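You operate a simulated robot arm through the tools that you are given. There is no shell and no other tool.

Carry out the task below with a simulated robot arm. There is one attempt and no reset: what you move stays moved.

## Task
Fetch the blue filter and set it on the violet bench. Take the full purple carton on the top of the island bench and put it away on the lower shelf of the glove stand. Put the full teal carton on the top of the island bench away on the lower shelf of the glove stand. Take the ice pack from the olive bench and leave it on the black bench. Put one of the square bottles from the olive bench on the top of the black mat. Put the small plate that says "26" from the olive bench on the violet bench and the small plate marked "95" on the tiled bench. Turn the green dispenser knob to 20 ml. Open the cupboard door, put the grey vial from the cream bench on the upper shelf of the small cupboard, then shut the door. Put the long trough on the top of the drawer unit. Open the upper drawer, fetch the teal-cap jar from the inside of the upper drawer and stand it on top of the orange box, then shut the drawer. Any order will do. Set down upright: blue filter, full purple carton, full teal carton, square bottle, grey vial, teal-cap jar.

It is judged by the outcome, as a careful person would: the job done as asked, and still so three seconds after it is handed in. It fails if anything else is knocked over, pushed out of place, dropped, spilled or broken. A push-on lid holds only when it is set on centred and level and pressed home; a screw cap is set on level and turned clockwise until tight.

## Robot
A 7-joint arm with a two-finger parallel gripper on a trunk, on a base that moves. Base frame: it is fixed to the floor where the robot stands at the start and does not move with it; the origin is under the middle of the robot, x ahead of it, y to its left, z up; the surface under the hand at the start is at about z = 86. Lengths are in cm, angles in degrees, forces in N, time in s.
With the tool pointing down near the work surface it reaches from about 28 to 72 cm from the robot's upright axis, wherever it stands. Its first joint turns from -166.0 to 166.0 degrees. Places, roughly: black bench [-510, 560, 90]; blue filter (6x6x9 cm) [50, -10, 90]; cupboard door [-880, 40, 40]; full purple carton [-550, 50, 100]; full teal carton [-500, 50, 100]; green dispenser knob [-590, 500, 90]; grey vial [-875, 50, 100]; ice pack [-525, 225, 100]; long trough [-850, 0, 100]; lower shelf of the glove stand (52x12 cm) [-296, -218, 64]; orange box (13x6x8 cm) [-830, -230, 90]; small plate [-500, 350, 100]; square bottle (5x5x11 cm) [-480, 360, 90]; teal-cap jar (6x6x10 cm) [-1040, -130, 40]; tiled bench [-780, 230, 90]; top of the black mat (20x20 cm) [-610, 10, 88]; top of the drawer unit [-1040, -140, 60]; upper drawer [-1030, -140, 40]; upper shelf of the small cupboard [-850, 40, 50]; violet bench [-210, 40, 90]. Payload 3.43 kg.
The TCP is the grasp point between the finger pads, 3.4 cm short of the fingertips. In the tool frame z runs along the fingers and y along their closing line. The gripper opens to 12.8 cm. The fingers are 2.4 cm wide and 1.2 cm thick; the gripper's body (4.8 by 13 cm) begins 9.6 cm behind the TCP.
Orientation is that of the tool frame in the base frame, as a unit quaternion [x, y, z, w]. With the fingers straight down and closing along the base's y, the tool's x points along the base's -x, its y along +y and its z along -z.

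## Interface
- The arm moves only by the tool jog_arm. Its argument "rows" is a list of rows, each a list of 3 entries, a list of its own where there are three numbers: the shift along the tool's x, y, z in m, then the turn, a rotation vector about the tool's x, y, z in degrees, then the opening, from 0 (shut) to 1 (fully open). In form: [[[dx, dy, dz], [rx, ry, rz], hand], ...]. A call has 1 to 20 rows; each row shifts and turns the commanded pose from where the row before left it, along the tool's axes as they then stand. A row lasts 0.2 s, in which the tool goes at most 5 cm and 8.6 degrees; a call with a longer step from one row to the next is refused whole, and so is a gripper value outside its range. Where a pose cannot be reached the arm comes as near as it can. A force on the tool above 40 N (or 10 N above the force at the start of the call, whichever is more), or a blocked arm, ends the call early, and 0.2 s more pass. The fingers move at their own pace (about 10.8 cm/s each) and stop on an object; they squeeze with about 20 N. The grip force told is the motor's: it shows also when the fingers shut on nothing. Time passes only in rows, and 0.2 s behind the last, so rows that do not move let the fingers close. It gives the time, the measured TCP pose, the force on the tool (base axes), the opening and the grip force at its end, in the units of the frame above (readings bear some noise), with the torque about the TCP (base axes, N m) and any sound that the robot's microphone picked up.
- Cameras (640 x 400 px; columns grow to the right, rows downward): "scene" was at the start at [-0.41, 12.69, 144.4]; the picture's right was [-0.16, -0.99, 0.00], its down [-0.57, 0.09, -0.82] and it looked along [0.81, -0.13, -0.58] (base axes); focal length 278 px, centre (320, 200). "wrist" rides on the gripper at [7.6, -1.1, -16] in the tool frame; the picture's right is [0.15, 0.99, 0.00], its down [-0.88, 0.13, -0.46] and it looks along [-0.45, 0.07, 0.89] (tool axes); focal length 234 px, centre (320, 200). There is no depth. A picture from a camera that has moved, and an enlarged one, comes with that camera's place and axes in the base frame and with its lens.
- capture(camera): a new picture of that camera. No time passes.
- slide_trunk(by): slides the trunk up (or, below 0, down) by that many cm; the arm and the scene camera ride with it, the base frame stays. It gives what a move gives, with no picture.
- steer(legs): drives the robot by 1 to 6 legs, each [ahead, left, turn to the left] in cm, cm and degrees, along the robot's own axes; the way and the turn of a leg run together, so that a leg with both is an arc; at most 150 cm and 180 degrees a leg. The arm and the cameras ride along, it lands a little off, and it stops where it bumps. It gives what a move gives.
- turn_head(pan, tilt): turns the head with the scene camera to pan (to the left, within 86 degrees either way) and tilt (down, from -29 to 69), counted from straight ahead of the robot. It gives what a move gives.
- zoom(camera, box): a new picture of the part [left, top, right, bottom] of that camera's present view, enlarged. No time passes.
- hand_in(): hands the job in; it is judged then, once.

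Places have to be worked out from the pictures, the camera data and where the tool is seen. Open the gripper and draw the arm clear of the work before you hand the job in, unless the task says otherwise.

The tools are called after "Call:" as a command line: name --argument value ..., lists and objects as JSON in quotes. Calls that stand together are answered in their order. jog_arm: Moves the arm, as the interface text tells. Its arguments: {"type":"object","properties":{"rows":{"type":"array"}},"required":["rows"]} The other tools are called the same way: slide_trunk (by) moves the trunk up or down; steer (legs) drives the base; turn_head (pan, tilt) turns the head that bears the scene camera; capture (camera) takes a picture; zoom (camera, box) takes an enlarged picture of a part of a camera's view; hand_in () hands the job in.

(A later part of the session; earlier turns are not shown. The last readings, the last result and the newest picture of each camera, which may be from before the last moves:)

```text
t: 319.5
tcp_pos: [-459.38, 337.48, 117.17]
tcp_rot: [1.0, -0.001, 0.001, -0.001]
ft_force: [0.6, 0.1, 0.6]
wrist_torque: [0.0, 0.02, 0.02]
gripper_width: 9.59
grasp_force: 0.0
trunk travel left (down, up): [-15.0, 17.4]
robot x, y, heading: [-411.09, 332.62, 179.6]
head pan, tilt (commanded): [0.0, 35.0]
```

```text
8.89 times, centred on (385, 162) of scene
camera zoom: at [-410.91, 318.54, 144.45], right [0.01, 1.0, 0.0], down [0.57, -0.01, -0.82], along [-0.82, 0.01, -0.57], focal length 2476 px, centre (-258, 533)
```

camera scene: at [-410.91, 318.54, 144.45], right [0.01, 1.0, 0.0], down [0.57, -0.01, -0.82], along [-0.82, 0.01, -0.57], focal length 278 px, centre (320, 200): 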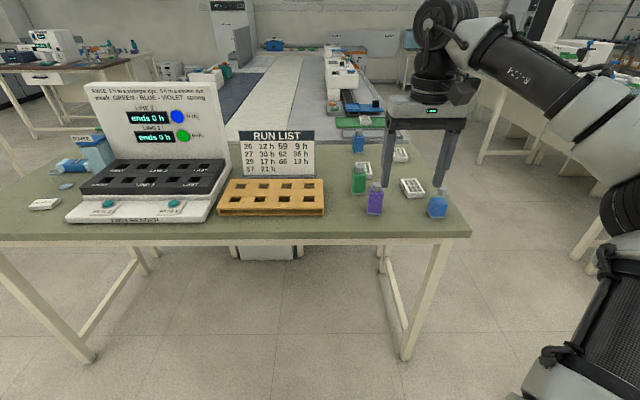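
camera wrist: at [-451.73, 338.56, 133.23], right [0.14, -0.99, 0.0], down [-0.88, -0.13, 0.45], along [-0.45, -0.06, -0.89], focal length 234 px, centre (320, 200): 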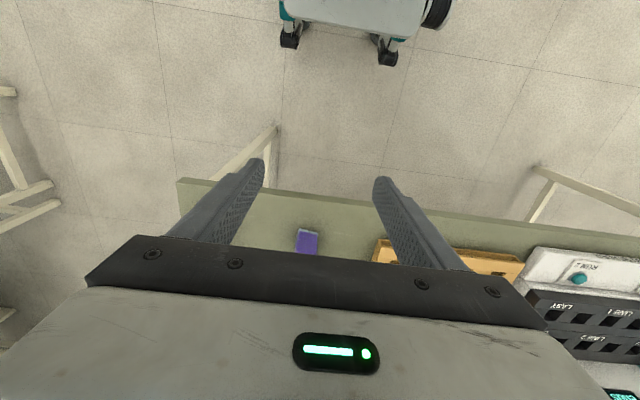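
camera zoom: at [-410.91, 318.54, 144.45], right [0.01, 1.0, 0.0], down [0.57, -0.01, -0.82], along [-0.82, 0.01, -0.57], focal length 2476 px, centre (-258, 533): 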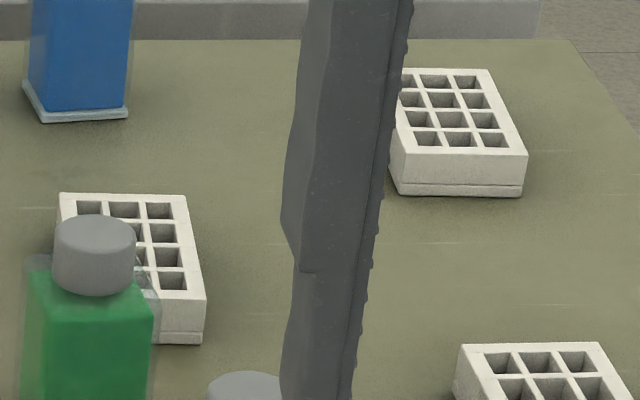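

The nearest plate reads "26": it lies square at x -502 to -492, y 350.6 to 356.5, about 2.2 cm high. I drive closer so it is within reach.

Call:
steer --legs '[[28, -17, 0.3]]'

Call:
jog_arm --rows '[[[0, 0, 0], [0, 0, 0], 0.85], [[0, 0, 0], [0, 0, 0], 0.85]]'

Call:
capture --camera "scene"

Call:
capture --camera "wrist"

```text
t: 321.7
tcp_pos: [-486.58, 354.18, 117.13]
tcp_rot: [1.0, 0.001, 0.001, -0.002]
ft_force: [-0.4, -0.1, 0.6]
wrist_torque: [0.01, -0.02, -0.02]
gripper_width: 9.62
grasp_force: 0.1
trunk travel left (down, up): [-15.0, 17.4]
robot x, y, heading: [-438.11, 349.4, 179.8]
head pan, tilt (commanded): [0.0, 35.0]
```

```text
t: 322.3
tcp_pos: [-486.73, 354.15, 117.2]
tcp_rot: [1.0, 0.002, 0.0, -0.002]
ft_force: [-0.6, 0.3, -0.9]
wrist_torque: [-0.01, -0.04, 0.04]
gripper_width: 10.91
grasp_force: 0.1
trunk travel left (down, up): [-15.0, 17.4]
robot x, y, heading: [-438.38, 349.22, 179.9]
head pan, tilt (commanded): [0.0, 35.0]
```

```text
taken
camera scene: at [-438.15, 335.46, 144.45], right [0.0, 1.0, 0.0], down [0.57, 0.0, -0.82], along [-0.82, 0.0, -0.57], focal length 278 px, centre (320, 200)
```

scene: 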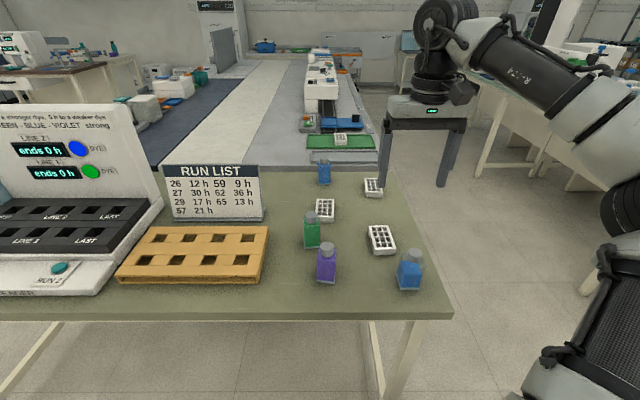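

```text
taken
camera wrist: at [-479.09, 355.24, 133.23], right [0.15, -0.99, 0.0], down [-0.88, -0.14, 0.45], along [-0.45, -0.06, -0.89], focal length 234 px, centre (320, 200)
```

wrist: 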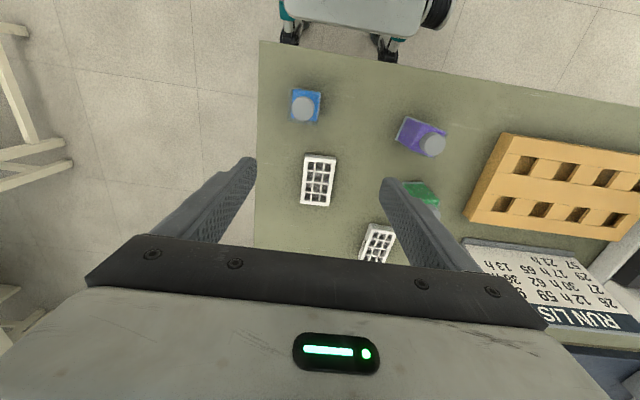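

I zoom in on the wrist view for the plate's place and on the other plates for their numbers.

Call:
zoom --camera "wrist" --box '[250, 60, 460, 260]'

Call:
zoom --camera "scene" --box '[295, 165, 405, 260]'

```text
2.00 times, centred on (355, 160) of wrist
camera zoom: at [-479.09, 355.24, 133.23], right [0.15, -0.99, 0.0], down [-0.88, -0.14, 0.45], along [-0.45, -0.06, -0.89], focal length 468 px, centre (250, 280)
```

zoom: 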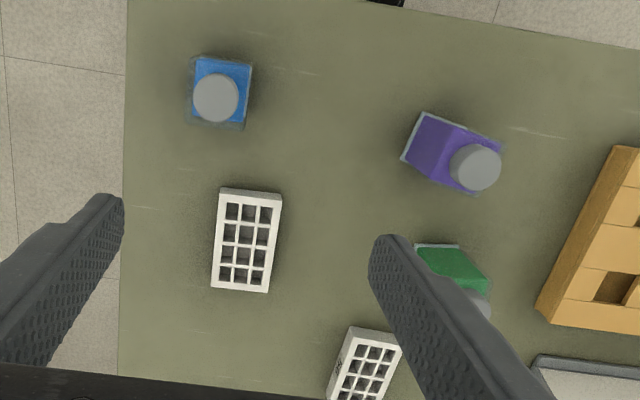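

```text
4.21 times, centred on (350, 212) of scene
camera zoom: at [-438.15, 335.46, 144.45], right [0.0, 1.0, 0.0], down [0.57, 0.0, -0.82], along [-0.82, 0.0, -0.57], focal length 1173 px, centre (194, 147)
```

zoom: 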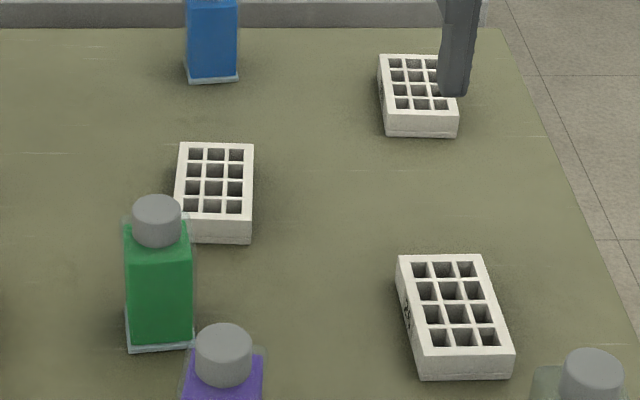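

Both views put the plate's centre at (-496.6, 353.5). I move above it and lower until the fingertips are just over the bench, straddling the plate.

Call:
jog_arm --rows '[[[-0.04, 0.003, 0.01], [0, 0, 0], 0.75], [[-0.04, 0.004, 0.01], [0, 0, 0], 0.75], [[-0.019, 0, 0.03], [0, 0, 0], 0.75], [[0, 0, 0.04], [0, 0, 0], 0.75], [[0, 0, 0.04], [0, 0, 0], 0.75], [[0, 0, 0.04], [0, 0, 0], 0.75], [[0, 0, 0.04], [0, 0, 0], 0.75], [[0, 0, 0.025], [0, 0, 0], 0.75]]'

Call:
capture --camera "wrist"

Call:
zoom --camera "scene" --box '[300, 160, 450, 300]'

```text
t: 324.1
tcp_pos: [-496.64, 353.36, 93.45]
tcp_rot: [1.0, 0.002, 0.0, -0.001]
ft_force: [0.1, 0.0, 0.3]
wrist_torque: [0.0, 0.02, 0.01]
gripper_width: 9.6
grasp_force: 0.1
trunk travel left (down, up): [-15.0, 17.4]
robot x, y, heading: [-438.16, 349.46, 179.9]
head pan, tilt (commanded): [0.0, 35.0]
```

```text
taken
camera wrist: at [-488.96, 354.56, 109.6], right [0.15, -0.99, 0.0], down [-0.88, -0.14, 0.45], along [-0.45, -0.07, -0.89], focal length 234 px, centre (320, 200)
```

wrist: 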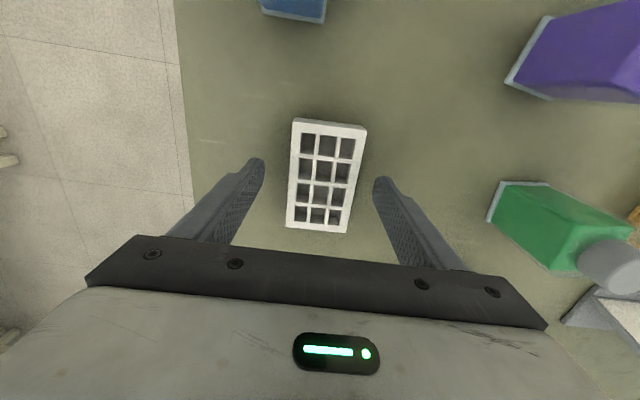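

```text
2.86 times, centred on (375, 230) of scene
camera zoom: at [-438.15, 335.47, 144.45], right [0.0, 1.0, 0.0], down [0.57, 0.0, -0.82], along [-0.82, 0.0, -0.57], focal length 796 px, centre (163, 114)
```

zoom: 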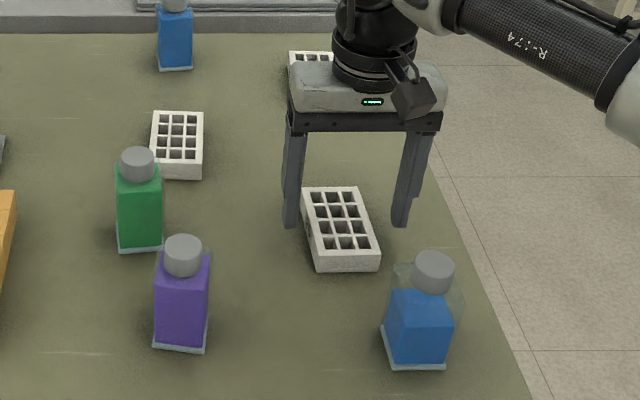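

The plate lies between the fingers. I lower a bit more, watching for bench contact.

Call:
jog_arm --rows '[[[0, 0, 0.006], [0, 0, 0], 0.75], [[0, 0, 0.004], [0, 0, 0], 0.75]]'

Call:
jog_arm --rows '[[[0, 0, 0.003], [0, 0, 0], 0.75]]'

```text
t: 324.7
tcp_pos: [-496.52, 353.45, 92.61]
tcp_rot: [1.0, 0.002, 0.002, -0.002]
ft_force: [0.2, 1.1, 0.0]
wrist_torque: [0.01, 0.0, 0.02]
gripper_width: 9.58
grasp_force: 0.1
trunk travel left (down, up): [-15.0, 17.4]
robot x, y, heading: [-438.43, 349.56, 179.6]
head pan, tilt (commanded): [0.0, 35.0]
```

```text
t: 325.1
tcp_pos: [-496.59, 353.36, 92.3]
tcp_rot: [1.0, 0.001, 0.001, -0.002]
ft_force: [0.1, 0.6, -0.8]
wrist_torque: [0.02, -0.02, 0.03]
gripper_width: 9.57
grasp_force: 0.0
trunk travel left (down, up): [-15.0, 17.4]
robot x, y, heading: [-438.3, 349.5, 180.0]
head pan, tilt (commanded): [0.0, 35.0]
```

No contact at z=92.3; overlap with the plate is sufficient, so I close.

Call:
jog_arm --rows '[[[0, 0, 0.002], [0, 0, 0], 0.0], [[0, 0, 0], [0, 0, 0], 0.0], [[0, 0, 0], [0, 0, 0], 0.0], [[0, 0, -0.01], [0, 0, 0], 0.0], [[0, 0, -0.03], [0, 0, 0], 0.0], [[0, 0, -0.03], [0, 0, 0], 0.0]]'

Call:
capture --camera "wrist"

Call:
zoom --camera "scene" --box '[300, 140, 450, 280]'

```text
t: 326.5
tcp_pos: [-496.63, 353.42, 99.32]
tcp_rot: [1.0, 0.002, 0.001, -0.001]
ft_force: [0.4, 0.9, 0.2]
wrist_torque: [0.01, 0.0, 0.03]
gripper_width: 5.92
grasp_force: 20.2
trunk travel left (down, up): [-15.0, 17.4]
robot x, y, heading: [-438.26, 349.38, 179.9]
head pan, tilt (commanded): [0.0, 35.0]
```

```text
taken
camera wrist: at [-488.97, 354.57, 115.33], right [0.15, -0.99, 0.0], down [-0.88, -0.14, 0.45], along [-0.45, -0.06, -0.89], focal length 234 px, centre (320, 200)
```

wrist: 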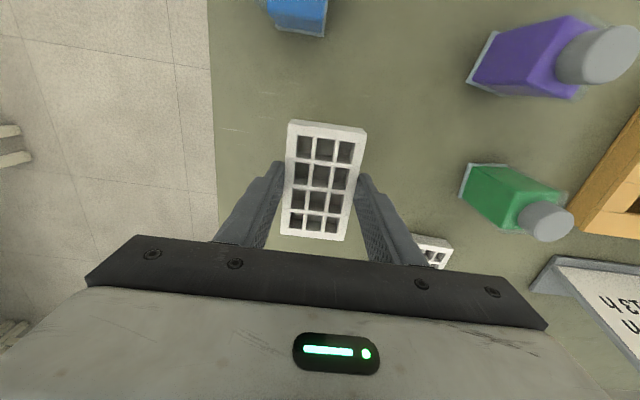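

```text
2.86 times, centred on (375, 210) of scene
camera zoom: at [-438.17, 335.47, 144.44], right [0.0, 1.0, 0.0], down [0.57, 0.0, -0.82], along [-0.82, 0.0, -0.57], focal length 796 px, centre (163, 171)
```

zoom: 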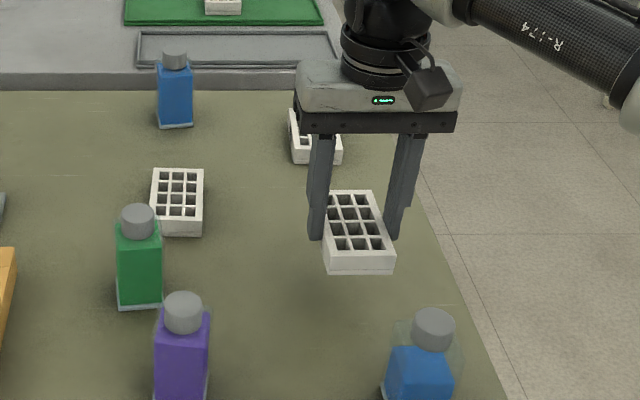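

Plate 26 is held level. I raise it and use this chance to zoom in on the other plates for the "95".

Call:
jog_arm --rows '[[[0, 0, -0.04], [0, 0, 0], 0.0], [[0.02, 0, -0.04], [0, 0, 0], 0.0], [[0.04, 0, -0.02], [0, 0, 0], 0.0], [[0.04, 0, -0.02], [0, 0, 0], 0.0]]'

Call:
zoom --camera "scene" --box '[310, 165, 400, 230]'

Call:
capture --camera "wrist"

```text
t: 327.5
tcp_pos: [-486.76, 353.37, 111.2]
tcp_rot: [1.0, 0.002, 0.001, -0.001]
ft_force: [0.4, -0.7, -0.6]
wrist_torque: [0.0, -0.04, -0.02]
gripper_width: 5.9
grasp_force: 20.2
trunk travel left (down, up): [-15.0, 17.4]
robot x, y, heading: [-438.37, 349.66, 179.9]
head pan, tilt (commanded): [0.0, 35.0]
```

```text
6.15 times, centred on (355, 198) of scene
camera zoom: at [-438.17, 335.46, 144.44], right [0.0, 1.0, 0.0], down [0.57, 0.0, -0.82], along [-0.82, 0.0, -0.57], focal length 1714 px, centre (105, 215)
```

zoom: 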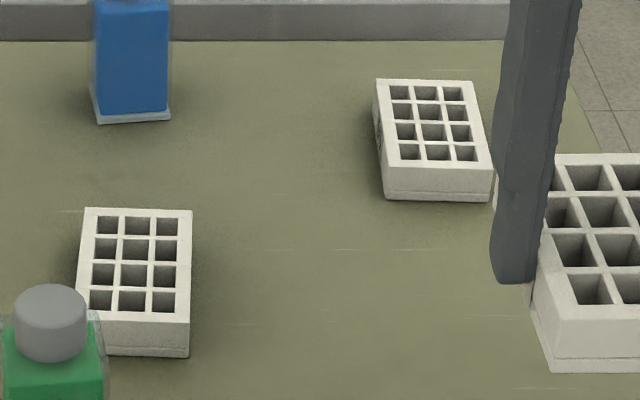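

```text
taken
camera wrist: at [-479.09, 354.52, 127.35], right [0.15, -0.99, 0.0], down [-0.88, -0.13, 0.45], along [-0.45, -0.06, -0.89], focal length 234 px, centre (320, 200)
```

wrist: 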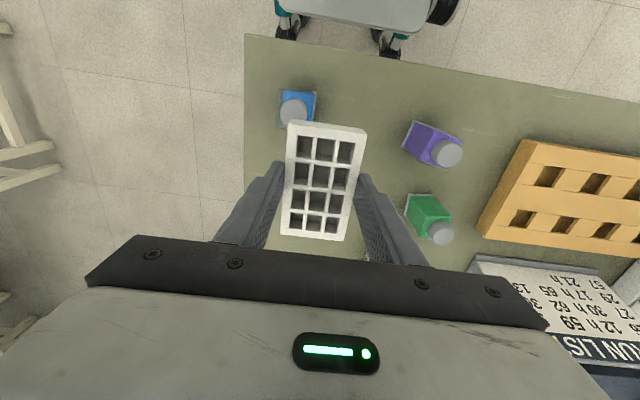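

Plate C's marking is on its far-left side, not readable from here. I back away and strafe toward the aisle, stopping midway to look at the plates from their other side.

Call:
steer --legs '[[-27, 0, 0], [0, 85, 0]]'

Call:
turn_head --pan -40 --tilt 25

Call:
capture --camera "scene"

```text
t: 337.5
tcp_pos: [-459.85, 268.54, 111.3]
tcp_rot: [1.0, 0.005, 0.002, -0.002]
ft_force: [0.4, -0.1, -0.9]
wrist_torque: [0.01, 0.0, -0.02]
gripper_width: 5.9
grasp_force: 19.8
trunk travel left (down, up): [-15.0, 17.4]
robot x, y, heading: [-411.41, 264.26, -179.9]
head pan, tilt (commanded): [0.0, 35.0]
```

```text
t: 338.6
tcp_pos: [-459.85, 268.51, 111.25]
tcp_rot: [1.0, 0.003, 0.001, -0.001]
ft_force: [0.1, 0.8, -0.5]
wrist_torque: [0.01, 0.02, -0.03]
gripper_width: 5.92
grasp_force: 19.8
trunk travel left (down, up): [-15.0, 17.4]
robot x, y, heading: [-411.39, 264.75, -179.9]
head pan, tilt (commanded): [-40.0, 25.0]
```

```text
taken
camera scene: at [-409.46, 256.71, 146.02], right [0.64, 0.77, 0.0], down [0.32, -0.27, -0.91], along [-0.7, 0.58, -0.42], focal length 278 px, centre (320, 200)
```

scene: 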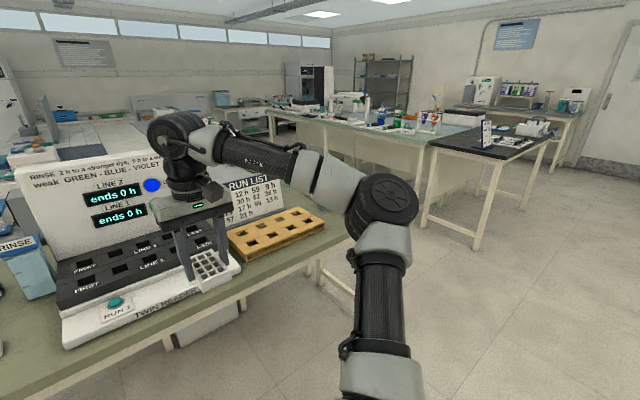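

The arm and run list hide the plates from here; I'll identify the 95 later. I continue to the violet bench's aisle side with plate 26.

Call:
steer --legs '[[0, 130, 0], [-148, 0, 0], [0, 0, 90]]'

Call:
turn_head --pan 0 --tilt 35

Call:
capture --camera "scene"

```text
t: 362.3
tcp_pos: [-267.22, 84.4, 111.39]
tcp_rot: [0.7, 0.714, 0.0, -0.003]
ft_force: [0.0, -0.6, -0.6]
wrist_torque: [-0.01, 0.01, 0.01]
gripper_width: 5.91
grasp_force: 20.0
trunk travel left (down, up): [-15.0, 17.4]
robot x, y, heading: [-264.22, 132.74, -89.2]
head pan, tilt (commanded): [-40.0, 25.0]
```

```text
t: 363.3
tcp_pos: [-267.19, 84.51, 111.21]
tcp_rot: [0.7, 0.714, -0.001, -0.001]
ft_force: [0.4, 0.1, 0.0]
wrist_torque: [0.02, 0.0, 0.0]
gripper_width: 5.88
grasp_force: 19.7
trunk travel left (down, up): [-15.0, 17.4]
robot x, y, heading: [-263.58, 132.87, -89.3]
head pan, tilt (commanded): [0.0, 35.0]
```

```text
taken
camera scene: at [-250.06, 133.43, 144.45], right [-1.0, -0.01, 0.0], down [-0.01, 0.57, -0.82], along [0.01, -0.82, -0.57], focal length 278 px, centre (320, 200)
```

scene: 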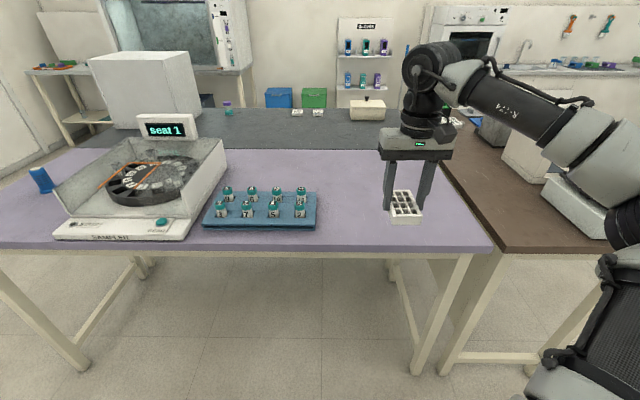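

The free part of the violet bench lies between the vial rack (ends x≈-248) and its end at x≈-297. I move up to the bench and extend to put the plate at about (-270, 51).

Call:
steer --legs '[[25, 0, -0.7]]'

Call:
jog_arm --rows '[[[-0.04, -0.01, 0], [0, 0, 0], 0.0], [[-0.04, -0.015, 0.01], [0, 0, 0], 0.0], [[0, 0, 0.04], [0, 0, 0], 0.0], [[0, 0, 0.04], [0, 0, 0], 0.0], [[0, 0, 0.04], [0, 0, 0], 0.0]]'

Call:
capture --camera "scene"

Call:
capture --camera "wrist"

```text
t: 365.1
tcp_pos: [-267.49, 59.63, 111.35]
tcp_rot: [0.704, 0.71, -0.001, -0.001]
ft_force: [0.5, 0.7, -0.2]
wrist_torque: [0.0, 0.0, 0.0]
gripper_width: 5.93
grasp_force: 19.8
trunk travel left (down, up): [-15.0, 17.4]
robot x, y, heading: [-263.5, 107.87, -89.6]
head pan, tilt (commanded): [0.0, 35.0]
```

```text
t: 366.4
tcp_pos: [-270.07, 51.63, 98.29]
tcp_rot: [0.704, 0.71, -0.001, -0.001]
ft_force: [0.3, 0.2, -0.8]
wrist_torque: [-0.01, 0.03, 0.0]
gripper_width: 5.91
grasp_force: 19.9
trunk travel left (down, up): [-15.0, 17.4]
robot x, y, heading: [-263.89, 108.42, -89.9]
head pan, tilt (commanded): [0.0, 35.0]
```

```text
taken
camera scene: at [-249.84, 108.46, 144.45], right [-1.0, 0.0, 0.0], down [0.0, 0.57, -0.82], along [0.0, -0.82, -0.57], focal length 278 px, centre (320, 200)
```

scene: 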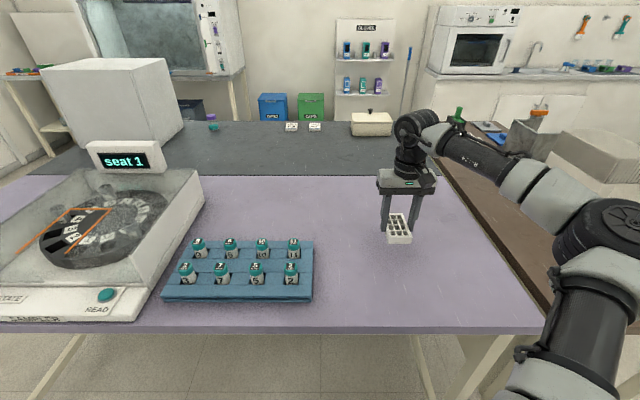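

```text
taken
camera wrist: at [-271.07, 59.25, 114.26], right [0.99, 0.15, 0.0], down [0.14, -0.88, 0.45], along [0.07, -0.45, -0.89], focal length 234 px, centre (320, 200)
```

wrist: 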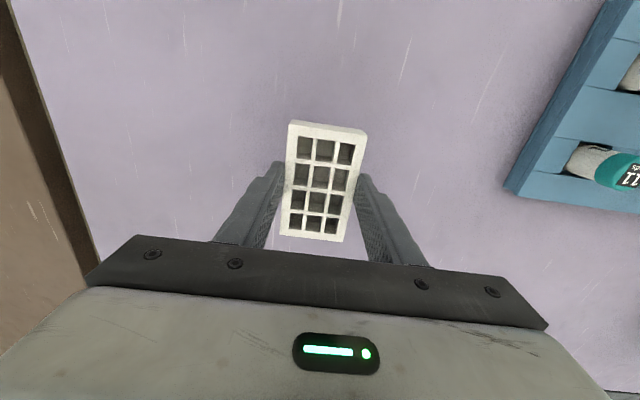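

Clear space all around. I lower the plate the rest of the way, watching for contact.

Call:
jog_arm --rows '[[[0, 0, 0.03], [0, 0, 0], 0.0], [[0, 0, 0.015], [0, 0, 0], 0.0], [[0, 0, 0.005], [0, 0, 0], 0.0]]'

Call:
jog_arm --rows '[[[0, 0, 0.004], [0, 0, 0], 0.0]]'

Call:
jog_arm --rows '[[[0, 0, 0.003], [0, 0, 0], 0.0]]'

```text
t: 367.1
tcp_pos: [-270.11, 51.68, 93.26]
tcp_rot: [0.704, 0.71, -0.001, -0.001]
ft_force: [-1.0, 0.3, -1.2]
wrist_torque: [0.0, 0.0, 0.0]
gripper_width: 5.91
grasp_force: 19.9
trunk travel left (down, up): [-15.0, 17.4]
robot x, y, heading: [-263.9, 108.16, -89.9]
head pan, tilt (commanded): [0.0, 35.0]
```

```text
t: 367.6
tcp_pos: [-269.94, 51.59, 92.77]
tcp_rot: [0.704, 0.71, -0.001, -0.001]
ft_force: [0.3, -0.3, -0.3]
wrist_torque: [-0.04, 0.01, -0.01]
gripper_width: 5.9
grasp_force: 19.7
trunk travel left (down, up): [-15.0, 17.4]
robot x, y, heading: [-263.93, 108.29, -89.9]
head pan, tilt (commanded): [0.0, 35.0]
```

```text
t: 367.9
tcp_pos: [-270.1, 51.72, 92.57]
tcp_rot: [0.703, 0.711, -0.001, -0.001]
ft_force: [-0.4, -0.5, -1.3]
wrist_torque: [0.01, -0.02, 0.02]
gripper_width: 5.91
grasp_force: 19.8
trunk travel left (down, up): [-15.0, 17.4]
robot x, y, heading: [-263.35, 108.51, -89.7]
head pan, tilt (commanded): [0.0, 35.0]
```

Almost down; two more millimetre steps until contact.

Call:
jog_arm --rows '[[[0, 0, 0.003], [0, 0, 0], 0.0]]'

Call:
jog_arm --rows '[[[0, 0, 0.002], [0, 0, 0], 0.0]]'

```text
t: 368.4
tcp_pos: [-270.04, 51.59, 92.32]
tcp_rot: [0.704, 0.71, -0.001, -0.003]
ft_force: [0.3, 0.0, -0.9]
wrist_torque: [0.02, 0.04, 0.01]
gripper_width: 5.91
grasp_force: 19.9
trunk travel left (down, up): [-15.0, 17.4]
robot x, y, heading: [-263.89, 108.25, -90.0]
head pan, tilt (commanded): [0.0, 35.0]
```

```text
t: 368.8
tcp_pos: [-270.01, 51.64, 92.24]
tcp_rot: [0.704, 0.71, -0.002, -0.001]
ft_force: [-0.6, -0.1, 8.5]
wrist_torque: [0.13, -0.26, -0.01]
gripper_width: 5.88
grasp_force: 20.1
trunk travel left (down, up): [-15.0, 17.4]
robot x, y, heading: [-263.86, 108.09, -89.6]
head pan, tilt (commanded): [0.0, 35.0]
```

Contact at 8.5 N. I release and raise straight up.

Call:
jog_arm --rows '[[[0, 0, 0], [0, 0, 0], 0.5], [[0, 0, 0], [0, 0, 0], 0.65], [[0, 0, 0], [0, 0, 0], 0.75], [[0, 0, -0.02], [0, 0, 0], 0.75], [[0, 0, -0.04], [0, 0, 0], 0.75], [[0, 0, -0.04], [0, 0, 0], 0.75], [[0, 0, -0.04], [0, 0, 0], 0.75], [[0, 0, -0.04], [0, 0, 0], 0.75], [[0, 0, -0.04], [0, 0, 0], 0.75], [[0.04, 0, -0.02], [0, 0, 0], 0.75], [[0.04, 0, 0], [0, 0, 0], 0.75]]'

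Call:
capture --camera "scene"

Call:
capture --camera "wrist"

```text
t: 371.1
tcp_pos: [-270.07, 59.59, 116.2]
tcp_rot: [0.704, 0.71, -0.001, -0.002]
ft_force: [1.2, 0.1, 0.4]
wrist_torque: [0.04, -0.01, -0.01]
gripper_width: 9.59
grasp_force: 0.0
trunk travel left (down, up): [-15.0, 17.4]
robot x, y, heading: [-263.79, 107.99, -89.6]
head pan, tilt (commanded): [0.0, 35.0]
```

```text
taken
camera scene: at [-249.84, 108.45, 144.45], right [-1.0, 0.0, 0.0], down [0.0, 0.57, -0.82], along [0.0, -0.82, -0.57], focal length 278 px, centre (320, 200)
```

scene: 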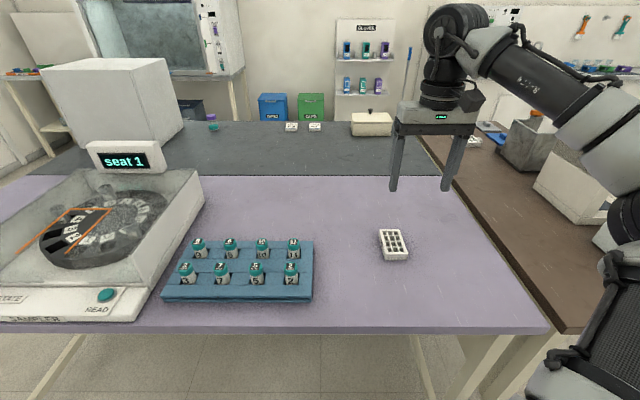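

```text
taken
camera wrist: at [-271.07, 67.18, 132.23], right [0.99, 0.15, 0.0], down [0.14, -0.88, 0.45], along [0.07, -0.45, -0.89], focal length 234 px, centre (320, 200)
```

wrist: 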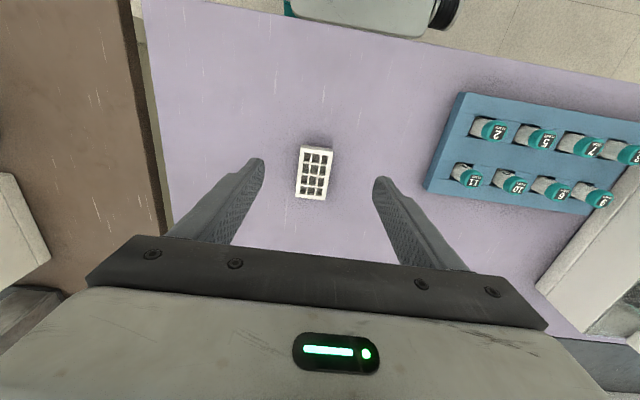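

Plate 26 is on the violet bench. I drive back to the olive bench by the same route for the next item.

Call:
steer --legs '[[-25, 0, 0], [0, 0, -90], [148, 0, 0], [0, -130, 0]]'

Call:
steer --legs '[[0, -82, 0]]'

Call:
turn_head --pan 0 --tilt 35

Call:
capture --camera "scene"

```text
t: 396.1
tcp_pos: [-460.43, 268.47, 116.11]
tcp_rot: [1.0, 0.008, 0.001, -0.002]
ft_force: [0.9, 0.5, -0.6]
wrist_torque: [0.0, 0.02, -0.03]
gripper_width: 9.58
grasp_force: 0.0
trunk travel left (down, up): [-15.0, 17.4]
robot x, y, heading: [-412.09, 262.82, -179.3]
head pan, tilt (commanded): [0.0, 35.0]
```

```text
t: 404.4
tcp_pos: [-461.43, 351.21, 116.12]
tcp_rot: [1.0, 0.008, 0.001, -0.002]
ft_force: [0.5, -0.2, 0.9]
wrist_torque: [0.01, 0.03, 0.0]
gripper_width: 9.61
grasp_force: 0.1
trunk travel left (down, up): [-15.0, 17.4]
robot x, y, heading: [-412.82, 345.41, -179.4]
head pan, tilt (commanded): [0.0, 35.0]
```

```text
t: 405.0
tcp_pos: [-461.36, 351.36, 116.1]
tcp_rot: [1.0, 0.008, 0.0, -0.002]
ft_force: [0.9, -0.2, 1.0]
wrist_torque: [-0.03, -0.01, 0.0]
gripper_width: 9.58
grasp_force: 0.0
trunk travel left (down, up): [-15.0, 17.4]
robot x, y, heading: [-413.07, 345.79, -179.3]
head pan, tilt (commanded): [0.0, 35.0]
```

```text
taken
camera scene: at [-412.46, 331.52, 144.45], right [-0.01, 1.0, 0.0], down [0.57, 0.01, -0.82], along [-0.82, -0.01, -0.57], focal length 278 px, centre (320, 200)
```

scene: 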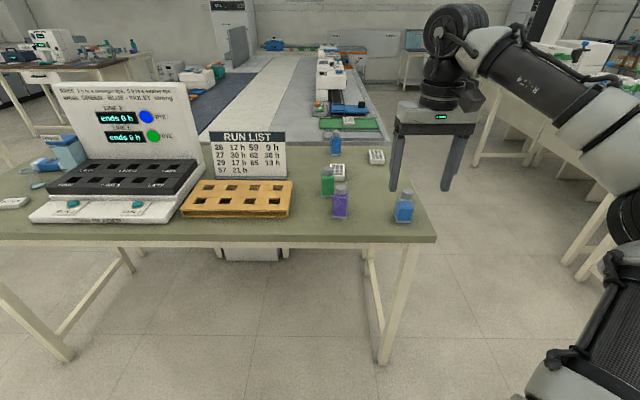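

I'll take the half-filled blue bottle near the bench corner at about (-484, 359). I drive up to the bench.

Call:
steer --legs '[[24, -7, -0.7]]'

Call:
capture --camera "wrist"

Call:
zoom --camera "scene" --box '[300, 150, 470, 300]'

```text
t: 406.9
tcp_pos: [-485.32, 358.57, 116.13]
tcp_rot: [1.0, 0.004, 0.001, -0.002]
ft_force: [0.1, -0.3, -0.5]
wrist_torque: [-0.04, 0.0, -0.03]
gripper_width: 9.6
grasp_force: 0.1
trunk travel left (down, up): [-15.0, 17.4]
robot x, y, heading: [-436.88, 352.4, -179.7]
head pan, tilt (commanded): [0.0, 35.0]
```

```text
taken
camera wrist: at [-477.73, 359.74, 132.22], right [0.15, -0.99, 0.0], down [-0.88, -0.14, 0.45], along [-0.45, -0.07, -0.89], focal length 234 px, centre (320, 200)
```

wrist: 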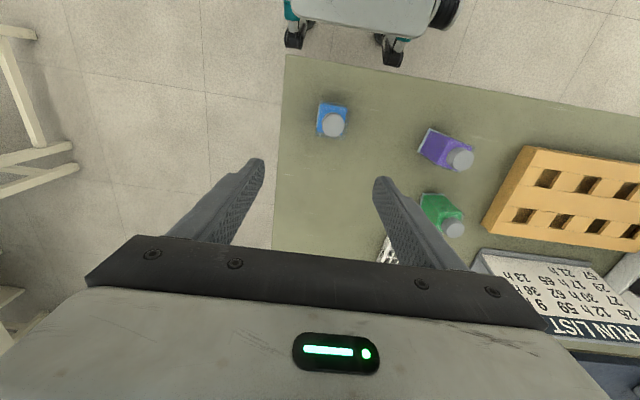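

```text
2.67 times, centred on (385, 225) of scene
camera zoom: at [-436.64, 338.35, 144.44], right [0.0, 1.0, 0.0], down [0.57, 0.0, -0.82], along [-0.82, 0.0, -0.57], focal length 743 px, centre (147, 133)
```

zoom: 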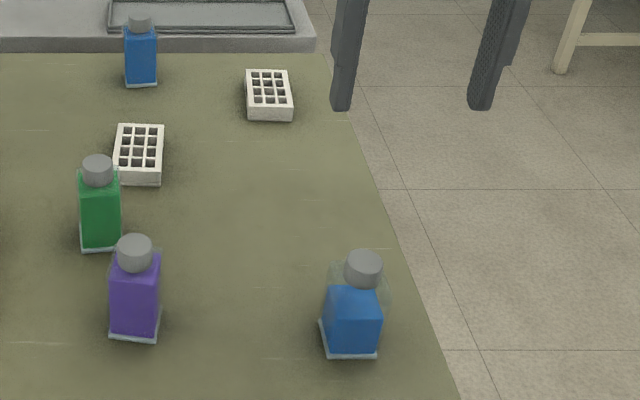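

I zoom in with the wrist camera to get the bottle's orientation.

Call:
zoom --camera "wrist" --box '[290, 80, 380, 160]'

Call:
zoom --camera "scene" --box '[370, 230, 430, 290]'

```text
5.00 times, centred on (335, 120) of wrist
camera zoom: at [-477.73, 359.74, 132.22], right [0.15, -0.99, 0.0], down [-0.88, -0.14, 0.45], along [-0.45, -0.07, -0.89], focal length 1171 px, centre (245, 600)
```

zoom: 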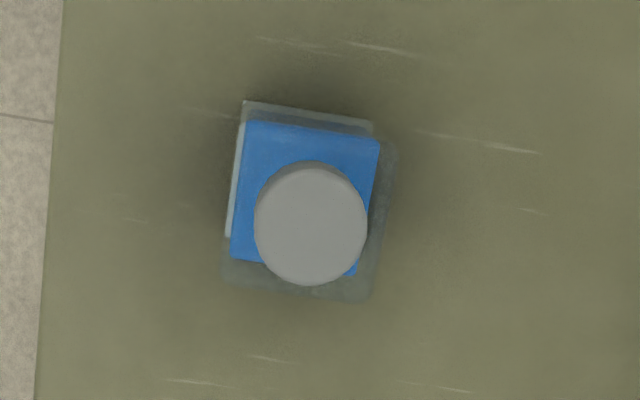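

```text
6.67 times, centred on (400, 260) of scene
camera zoom: at [-436.64, 338.35, 144.44], right [0.0, 1.0, 0.0], down [0.57, 0.0, -0.82], along [-0.82, 0.0, -0.57], focal length 1857 px, centre (-213, -200)
```

zoom: 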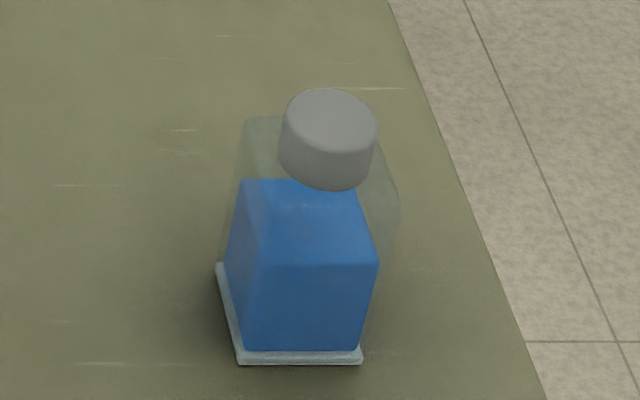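

The bottle is square to the tool at (-482.8, 357.2). I move over it and descend to mid-body height.

Call:
jog_arm --rows '[[[0.025, 0.014, 0], [0, 0, 0], 0.75], [[0, 0, 0.04], [0, 0, 0], 0.75], [[0, 0, 0.04], [0, 0, 0], 0.75], [[0, 0, 0.04], [0, 0, 0], 0.75], [[0, 0, 0.04], [0, 0, 0], 0.75], [[0, 0, 0.04], [0, 0, 0], 0.75], [[0, 0, 0.03], [0, 0, 0], 0.75]]'

Call:
capture --camera "wrist"

Call:
zoom --camera "scene" --box '[330, 170, 470, 300]'

```text
t: 408.5
tcp_pos: [-482.82, 357.27, 93.05]
tcp_rot: [1.0, 0.003, 0.0, -0.001]
ft_force: [0.7, 0.3, 0.1]
wrist_torque: [-0.03, 0.02, -0.01]
gripper_width: 9.57
grasp_force: 0.1
trunk travel left (down, up): [-15.0, 17.4]
robot x, y, heading: [-436.84, 352.14, -179.9]
head pan, tilt (commanded): [0.0, 35.0]
```

```text
taken
camera wrist: at [-475.18, 358.47, 109.16], right [0.15, -0.99, 0.0], down [-0.88, -0.14, 0.45], along [-0.45, -0.07, -0.89], focal length 234 px, centre (320, 200)
```

wrist: 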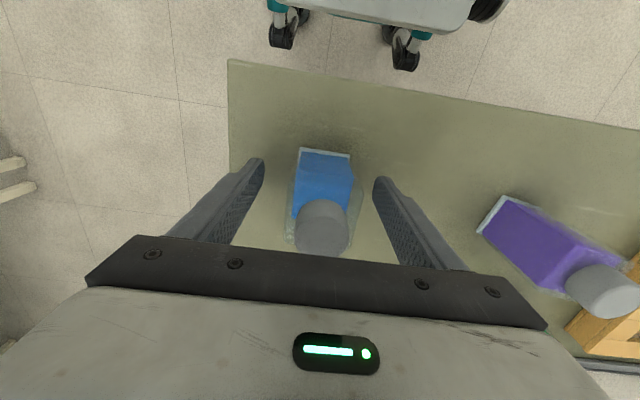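

```text
3.08 times, centred on (400, 235) of scene
camera zoom: at [-436.64, 338.35, 144.45], right [0.0, 1.0, 0.0], down [0.57, 0.0, -0.82], along [-0.82, 0.0, -0.57], focal length 857 px, centre (74, 92)
```

zoom: 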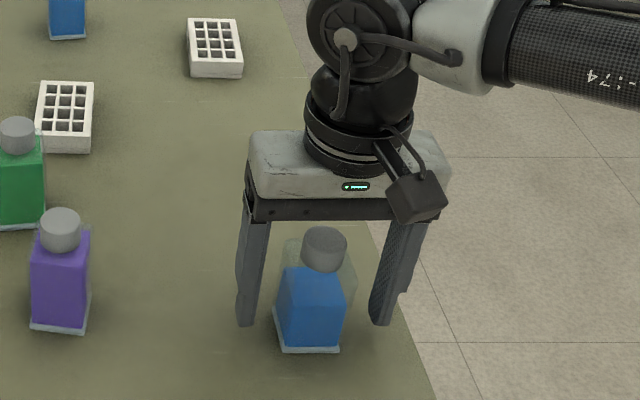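

The fingers straddle the bottle evenly. I close and lift a little.

Call:
jog_arm --rows '[[[0, 0, 0], [0, 0, 0], 0.0], [[0, 0, 0], [0, 0, 0], 0.0], [[0, 0, 0], [0, 0, 0], 0.0], [[0, 0, -0.01], [0, 0, 0], 0.0], [[0, 0, -0.03], [0, 0, 0], 0.0], [[0, 0, -0.04], [0, 0, 0], 0.0], [[0, 0, -0.04], [0, 0, 0], 0.0], [[0, 0, -0.04], [0, 0, 0], 0.0], [[0, 0, -0.04], [0, 0, 0], 0.0], [[0, 0, -0.04], [0, 0, 0], 0.0]]'

Call:
capture --camera "wrist"

Call:
zoom --camera "scene" --box '[330, 120, 490, 260]'

```text
t: 410.7
tcp_pos: [-482.97, 357.39, 117.11]
tcp_rot: [1.0, 0.004, 0.001, -0.001]
ft_force: [-0.3, 0.3, -1.0]
wrist_torque: [0.0, -0.03, 0.0]
gripper_width: 4.77
grasp_force: 20.1
trunk travel left (down, up): [-15.0, 17.4]
robot x, y, heading: [-436.7, 352.55, -180.0]
head pan, tilt (commanded): [0.0, 35.0]
```

```text
taken
camera wrist: at [-475.22, 358.48, 133.22], right [0.15, -0.99, 0.0], down [-0.88, -0.14, 0.45], along [-0.45, -0.07, -0.89], focal length 234 px, centre (320, 200)
```

wrist: 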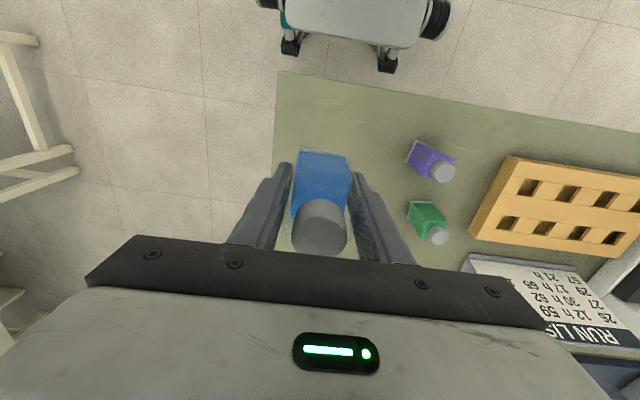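

```text
2.86 times, centred on (410, 190) of scene
camera zoom: at [-436.66, 338.35, 144.44], right [0.0, 1.0, 0.0], down [0.57, 0.0, -0.82], along [-0.82, 0.0, -0.57], focal length 796 px, centre (63, 229)
```

zoom: 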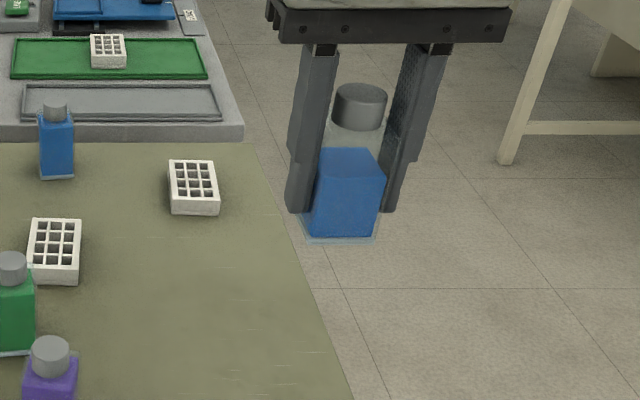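

The bottle is held upright. I raise it, back away, and drive around toward the far (-x) end of the island, where the black mat should be, looking on the way.

Call:
jog_arm --rows '[[[0.03, 0, -0.03], [0, 0, 0], 0.0], [[0.02, 0, -0.03], [0, 0, 0], 0.0]]'

Call:
steer --legs '[[-26, 0, 0], [0, 110, 0], [0, 107, 0], [120, 0, 0]]'

Call:
turn_head --pan 25 --tilt 20

Call:
capture --camera "scene"

Call:
turn_head --pan -30 --tilt 20

Call:
capture --camera "scene"

```text
t: 411.3
tcp_pos: [-477.79, 357.48, 123.07]
tcp_rot: [1.0, 0.003, 0.001, -0.002]
ft_force: [-0.1, -0.4, -1.6]
wrist_torque: [0.04, -0.05, -0.03]
gripper_width: 4.78
grasp_force: 20.1
trunk travel left (down, up): [-15.0, 17.4]
robot x, y, heading: [-436.95, 352.56, -180.0]
head pan, tilt (commanded): [0.0, 35.0]
```

```text
t: 439.6
tcp_pos: [-571.21, 138.89, 123.07]
tcp_rot: [1.0, 0.004, 0.001, -0.001]
ft_force: [0.5, 0.0, -1.4]
wrist_torque: [-0.02, 0.03, 0.0]
gripper_width: 4.75
grasp_force: 20.2
trunk travel left (down, up): [-15.0, 17.4]
robot x, y, heading: [-530.0, 133.61, -179.7]
head pan, tilt (commanded): [0.0, 35.0]
```

```text
t: 440.5
tcp_pos: [-571.16, 138.82, 123.12]
tcp_rot: [1.0, 0.004, 0.002, -0.002]
ft_force: [0.2, 0.0, -0.9]
wrist_torque: [0.02, 0.0, 0.0]
gripper_width: 4.76
grasp_force: 20.4
trunk travel left (down, up): [-15.0, 17.4]
robot x, y, heading: [-530.38, 133.57, -179.7]
head pan, tilt (commanded): [25.0, 20.0]
```

```text
taken
camera scene: at [-529.63, 115.91, 146.83], right [-0.43, 0.91, 0.0], down [0.31, 0.15, -0.94], along [-0.85, -0.4, -0.34], focal length 278 px, centre (320, 200)
```

scene: 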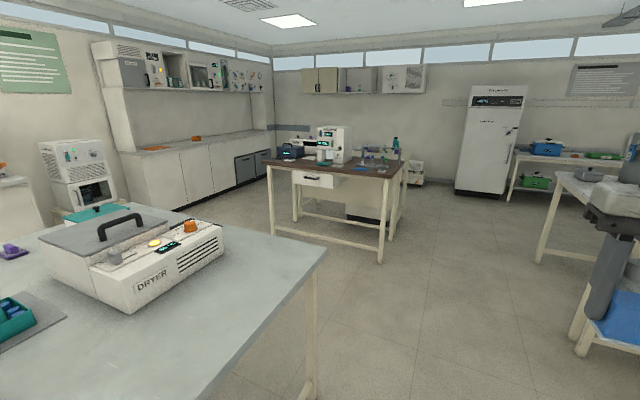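

```text
t: 441.7
tcp_pos: [-571.23, 138.8, 123.12]
tcp_rot: [1.0, 0.004, 0.001, -0.002]
ft_force: [0.1, -0.5, -1.6]
wrist_torque: [-0.02, 0.02, 0.03]
gripper_width: 4.75
grasp_force: 20.1
trunk travel left (down, up): [-15.0, 17.4]
robot x, y, heading: [-529.93, 133.73, -179.8]
head pan, tilt (commanded): [-30.0, 20.0]
```

```text
taken
camera scene: at [-529.28, 124.49, 146.83], right [0.5, 0.87, 0.0], down [0.3, -0.17, -0.94], along [-0.82, 0.47, -0.34], focal length 278 px, centre (320, 200)
```

scene: 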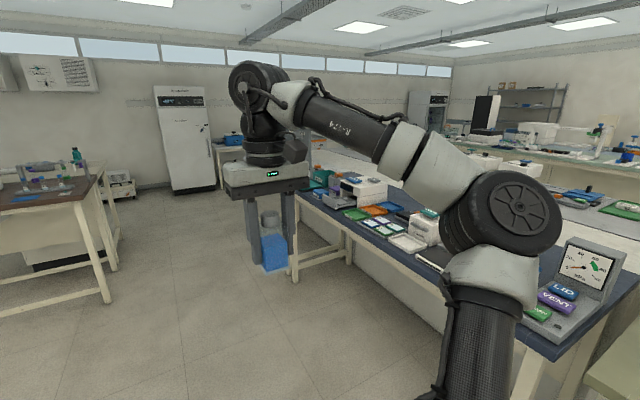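

The floor beyond the island's end is free. I drive past it and around to its -x end, then look at the mat.

Call:
steer --legs '[[137, 0, 0], [0, 120, 0], [0, 0, 180]]'

Call:
turn_head --pan 0 --tilt 40

Call:
capture --camera "scene"

Call:
capture --camera "wrist"

```text
t: 467.5
tcp_pos: [-624.0, 7.74, 123.05]
tcp_rot: [-0.009, 1.0, -0.002, -0.001]
ft_force: [0.5, -0.1, -0.7]
wrist_torque: [-0.03, -0.01, 0.03]
gripper_width: 4.77
grasp_force: 20.2
trunk travel left (down, up): [-15.0, 17.4]
robot x, y, heading: [-665.26, 12.47, 0.5]
head pan, tilt (commanded): [-30.0, 20.0]
```

```text
t: 468.4
tcp_pos: [-623.79, 7.79, 123.1]
tcp_rot: [-0.008, 1.0, -0.001, 0.0]
ft_force: [0.5, -0.6, -1.0]
wrist_torque: [0.0, 0.01, 0.0]
gripper_width: 4.75
grasp_force: 20.1
trunk travel left (down, up): [-15.0, 17.4]
robot x, y, heading: [-664.87, 12.45, 0.7]
head pan, tilt (commanded): [0.0, 40.0]
```

```text
taken
camera scene: at [-665.69, 26.58, 143.69], right [0.01, -1.0, 0.0], down [-0.64, -0.01, -0.77], along [0.77, 0.01, -0.64], focal length 278 px, centre (320, 200)
```

scene: 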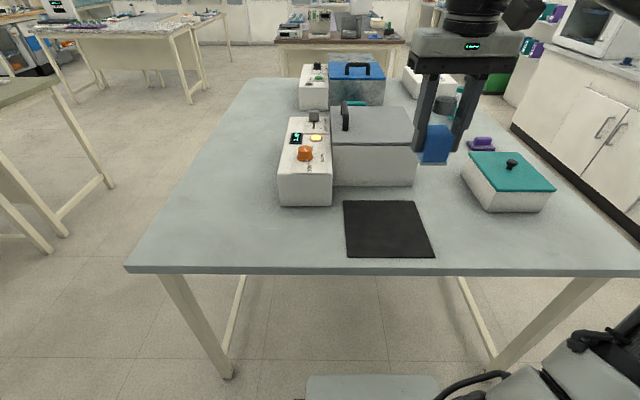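

```text
taken
camera wrist: at [-631.37, 6.66, 139.17], right [-0.16, 0.99, 0.0], down [0.88, 0.15, 0.45], along [0.45, 0.07, -0.89], focal length 234 px, centre (320, 200)
```

wrist: 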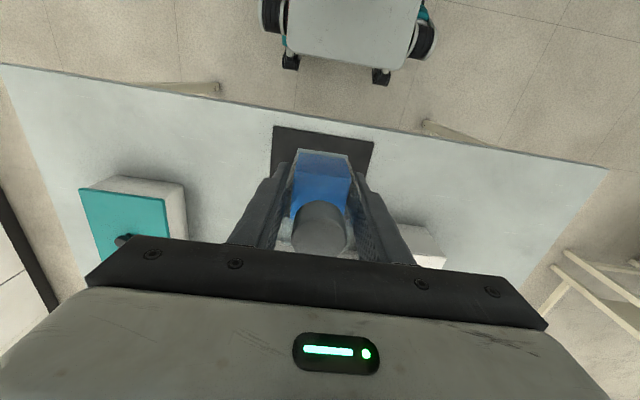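

The mat spans x -621 to -599, y -2 to 20, free of objects; the dryer starts at x≈-598. I move the bottle over its centre and lower it.

Call:
jog_arm --rows '[[[-0.04, 0.004, 0], [0, 0, 0], 0.0], [[-0.04, 0.004, 0], [0, 0, 0], 0.0], [[-0.04, 0.004, 0.01], [0, 0, 0], 0.0], [[0, 0, 0.04], [0, 0, 0], 0.0], [[0, 0, 0.04], [0, 0, 0], 0.0], [[0, 0, 0.04], [0, 0, 0], 0.0], [[0, 0, 0.04], [0, 0, 0], 0.0], [[0, 0, 0.04], [0, 0, 0], 0.0], [[0, 0, 0.04], [0, 0, 0], 0.0]]'

Call:
capture --camera "wrist"

Call:
zoom --camera "scene" --box '[300, 120, 480, 270]'

```text
t: 470.4
tcp_pos: [-611.88, 9.04, 98.1]
tcp_rot: [-0.008, 1.0, -0.002, 0.001]
ft_force: [-0.7, 0.5, -0.9]
wrist_torque: [-0.02, -0.02, -0.01]
gripper_width: 4.78
grasp_force: 19.7
trunk travel left (down, up): [-15.0, 17.4]
robot x, y, heading: [-664.98, 12.12, 0.7]
head pan, tilt (commanded): [0.0, 40.0]
```

```text
taken
camera wrist: at [-619.36, 7.94, 114.16], right [-0.16, 0.99, 0.0], down [0.88, 0.15, 0.46], along [0.45, 0.07, -0.89], focal length 234 px, centre (320, 200)
```

wrist: 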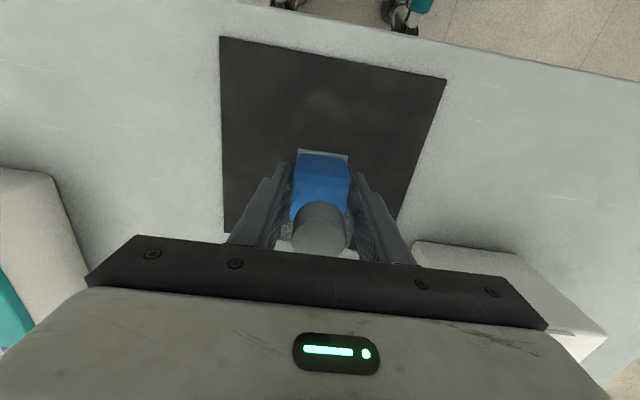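

```text
2.67 times, centred on (390, 195) of scene
camera zoom: at [-665.71, 26.59, 143.69], right [0.01, -1.0, 0.0], down [-0.64, -0.01, -0.77], along [0.77, 0.01, -0.64], focal length 743 px, centre (133, 213)
```

zoom: 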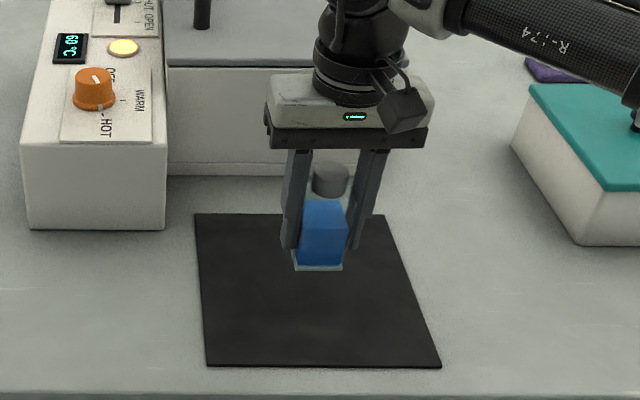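

The bottle is over the mat's middle. I lower it the last few centimetres carefully.

Call:
jog_arm --rows '[[[0, 0, 0.02], [0, 0, 0], 0.0], [[0, 0, 0.015], [0, 0, 0], 0.0], [[0, 0, 0.005], [0, 0, 0], 0.0]]'

Call:
jog_arm --rows '[[[0, 0, 0.003], [0, 0, 0], 0.0]]'

Call:
jog_arm --rows '[[[0, 0, 0.003], [0, 0, 0], 0.0]]'

```text
t: 471.2
tcp_pos: [-611.88, 9.14, 94.2]
tcp_rot: [-0.007, 1.0, -0.002, 0.0]
ft_force: [-0.8, 0.0, -0.5]
wrist_torque: [0.02, -0.01, -0.01]
gripper_width: 4.77
grasp_force: 19.9
trunk travel left (down, up): [-15.0, 17.4]
robot x, y, heading: [-665.21, 12.66, 0.6]
head pan, tilt (commanded): [0.0, 40.0]
```

```text
t: 471.6
tcp_pos: [-611.92, 9.1, 93.74]
tcp_rot: [-0.008, 1.0, -0.003, -0.001]
ft_force: [0.5, -0.4, -1.0]
wrist_torque: [-0.03, 0.01, 0.0]
gripper_width: 4.78
grasp_force: 19.7
trunk travel left (down, up): [-15.0, 17.4]
robot x, y, heading: [-664.93, 12.7, 0.6]
head pan, tilt (commanded): [0.0, 40.0]
```

```text
t: 472.0
tcp_pos: [-611.91, 9.16, 93.49]
tcp_rot: [-0.009, 1.0, -0.002, -0.001]
ft_force: [-0.6, -0.9, 0.8]
wrist_torque: [0.09, 0.03, 0.0]
gripper_width: 4.77
grasp_force: 19.4
trunk travel left (down, up): [-15.0, 17.4]
robot x, y, heading: [-665.12, 12.26, 0.5]
head pan, tilt (commanded): [0.0, 40.0]
```

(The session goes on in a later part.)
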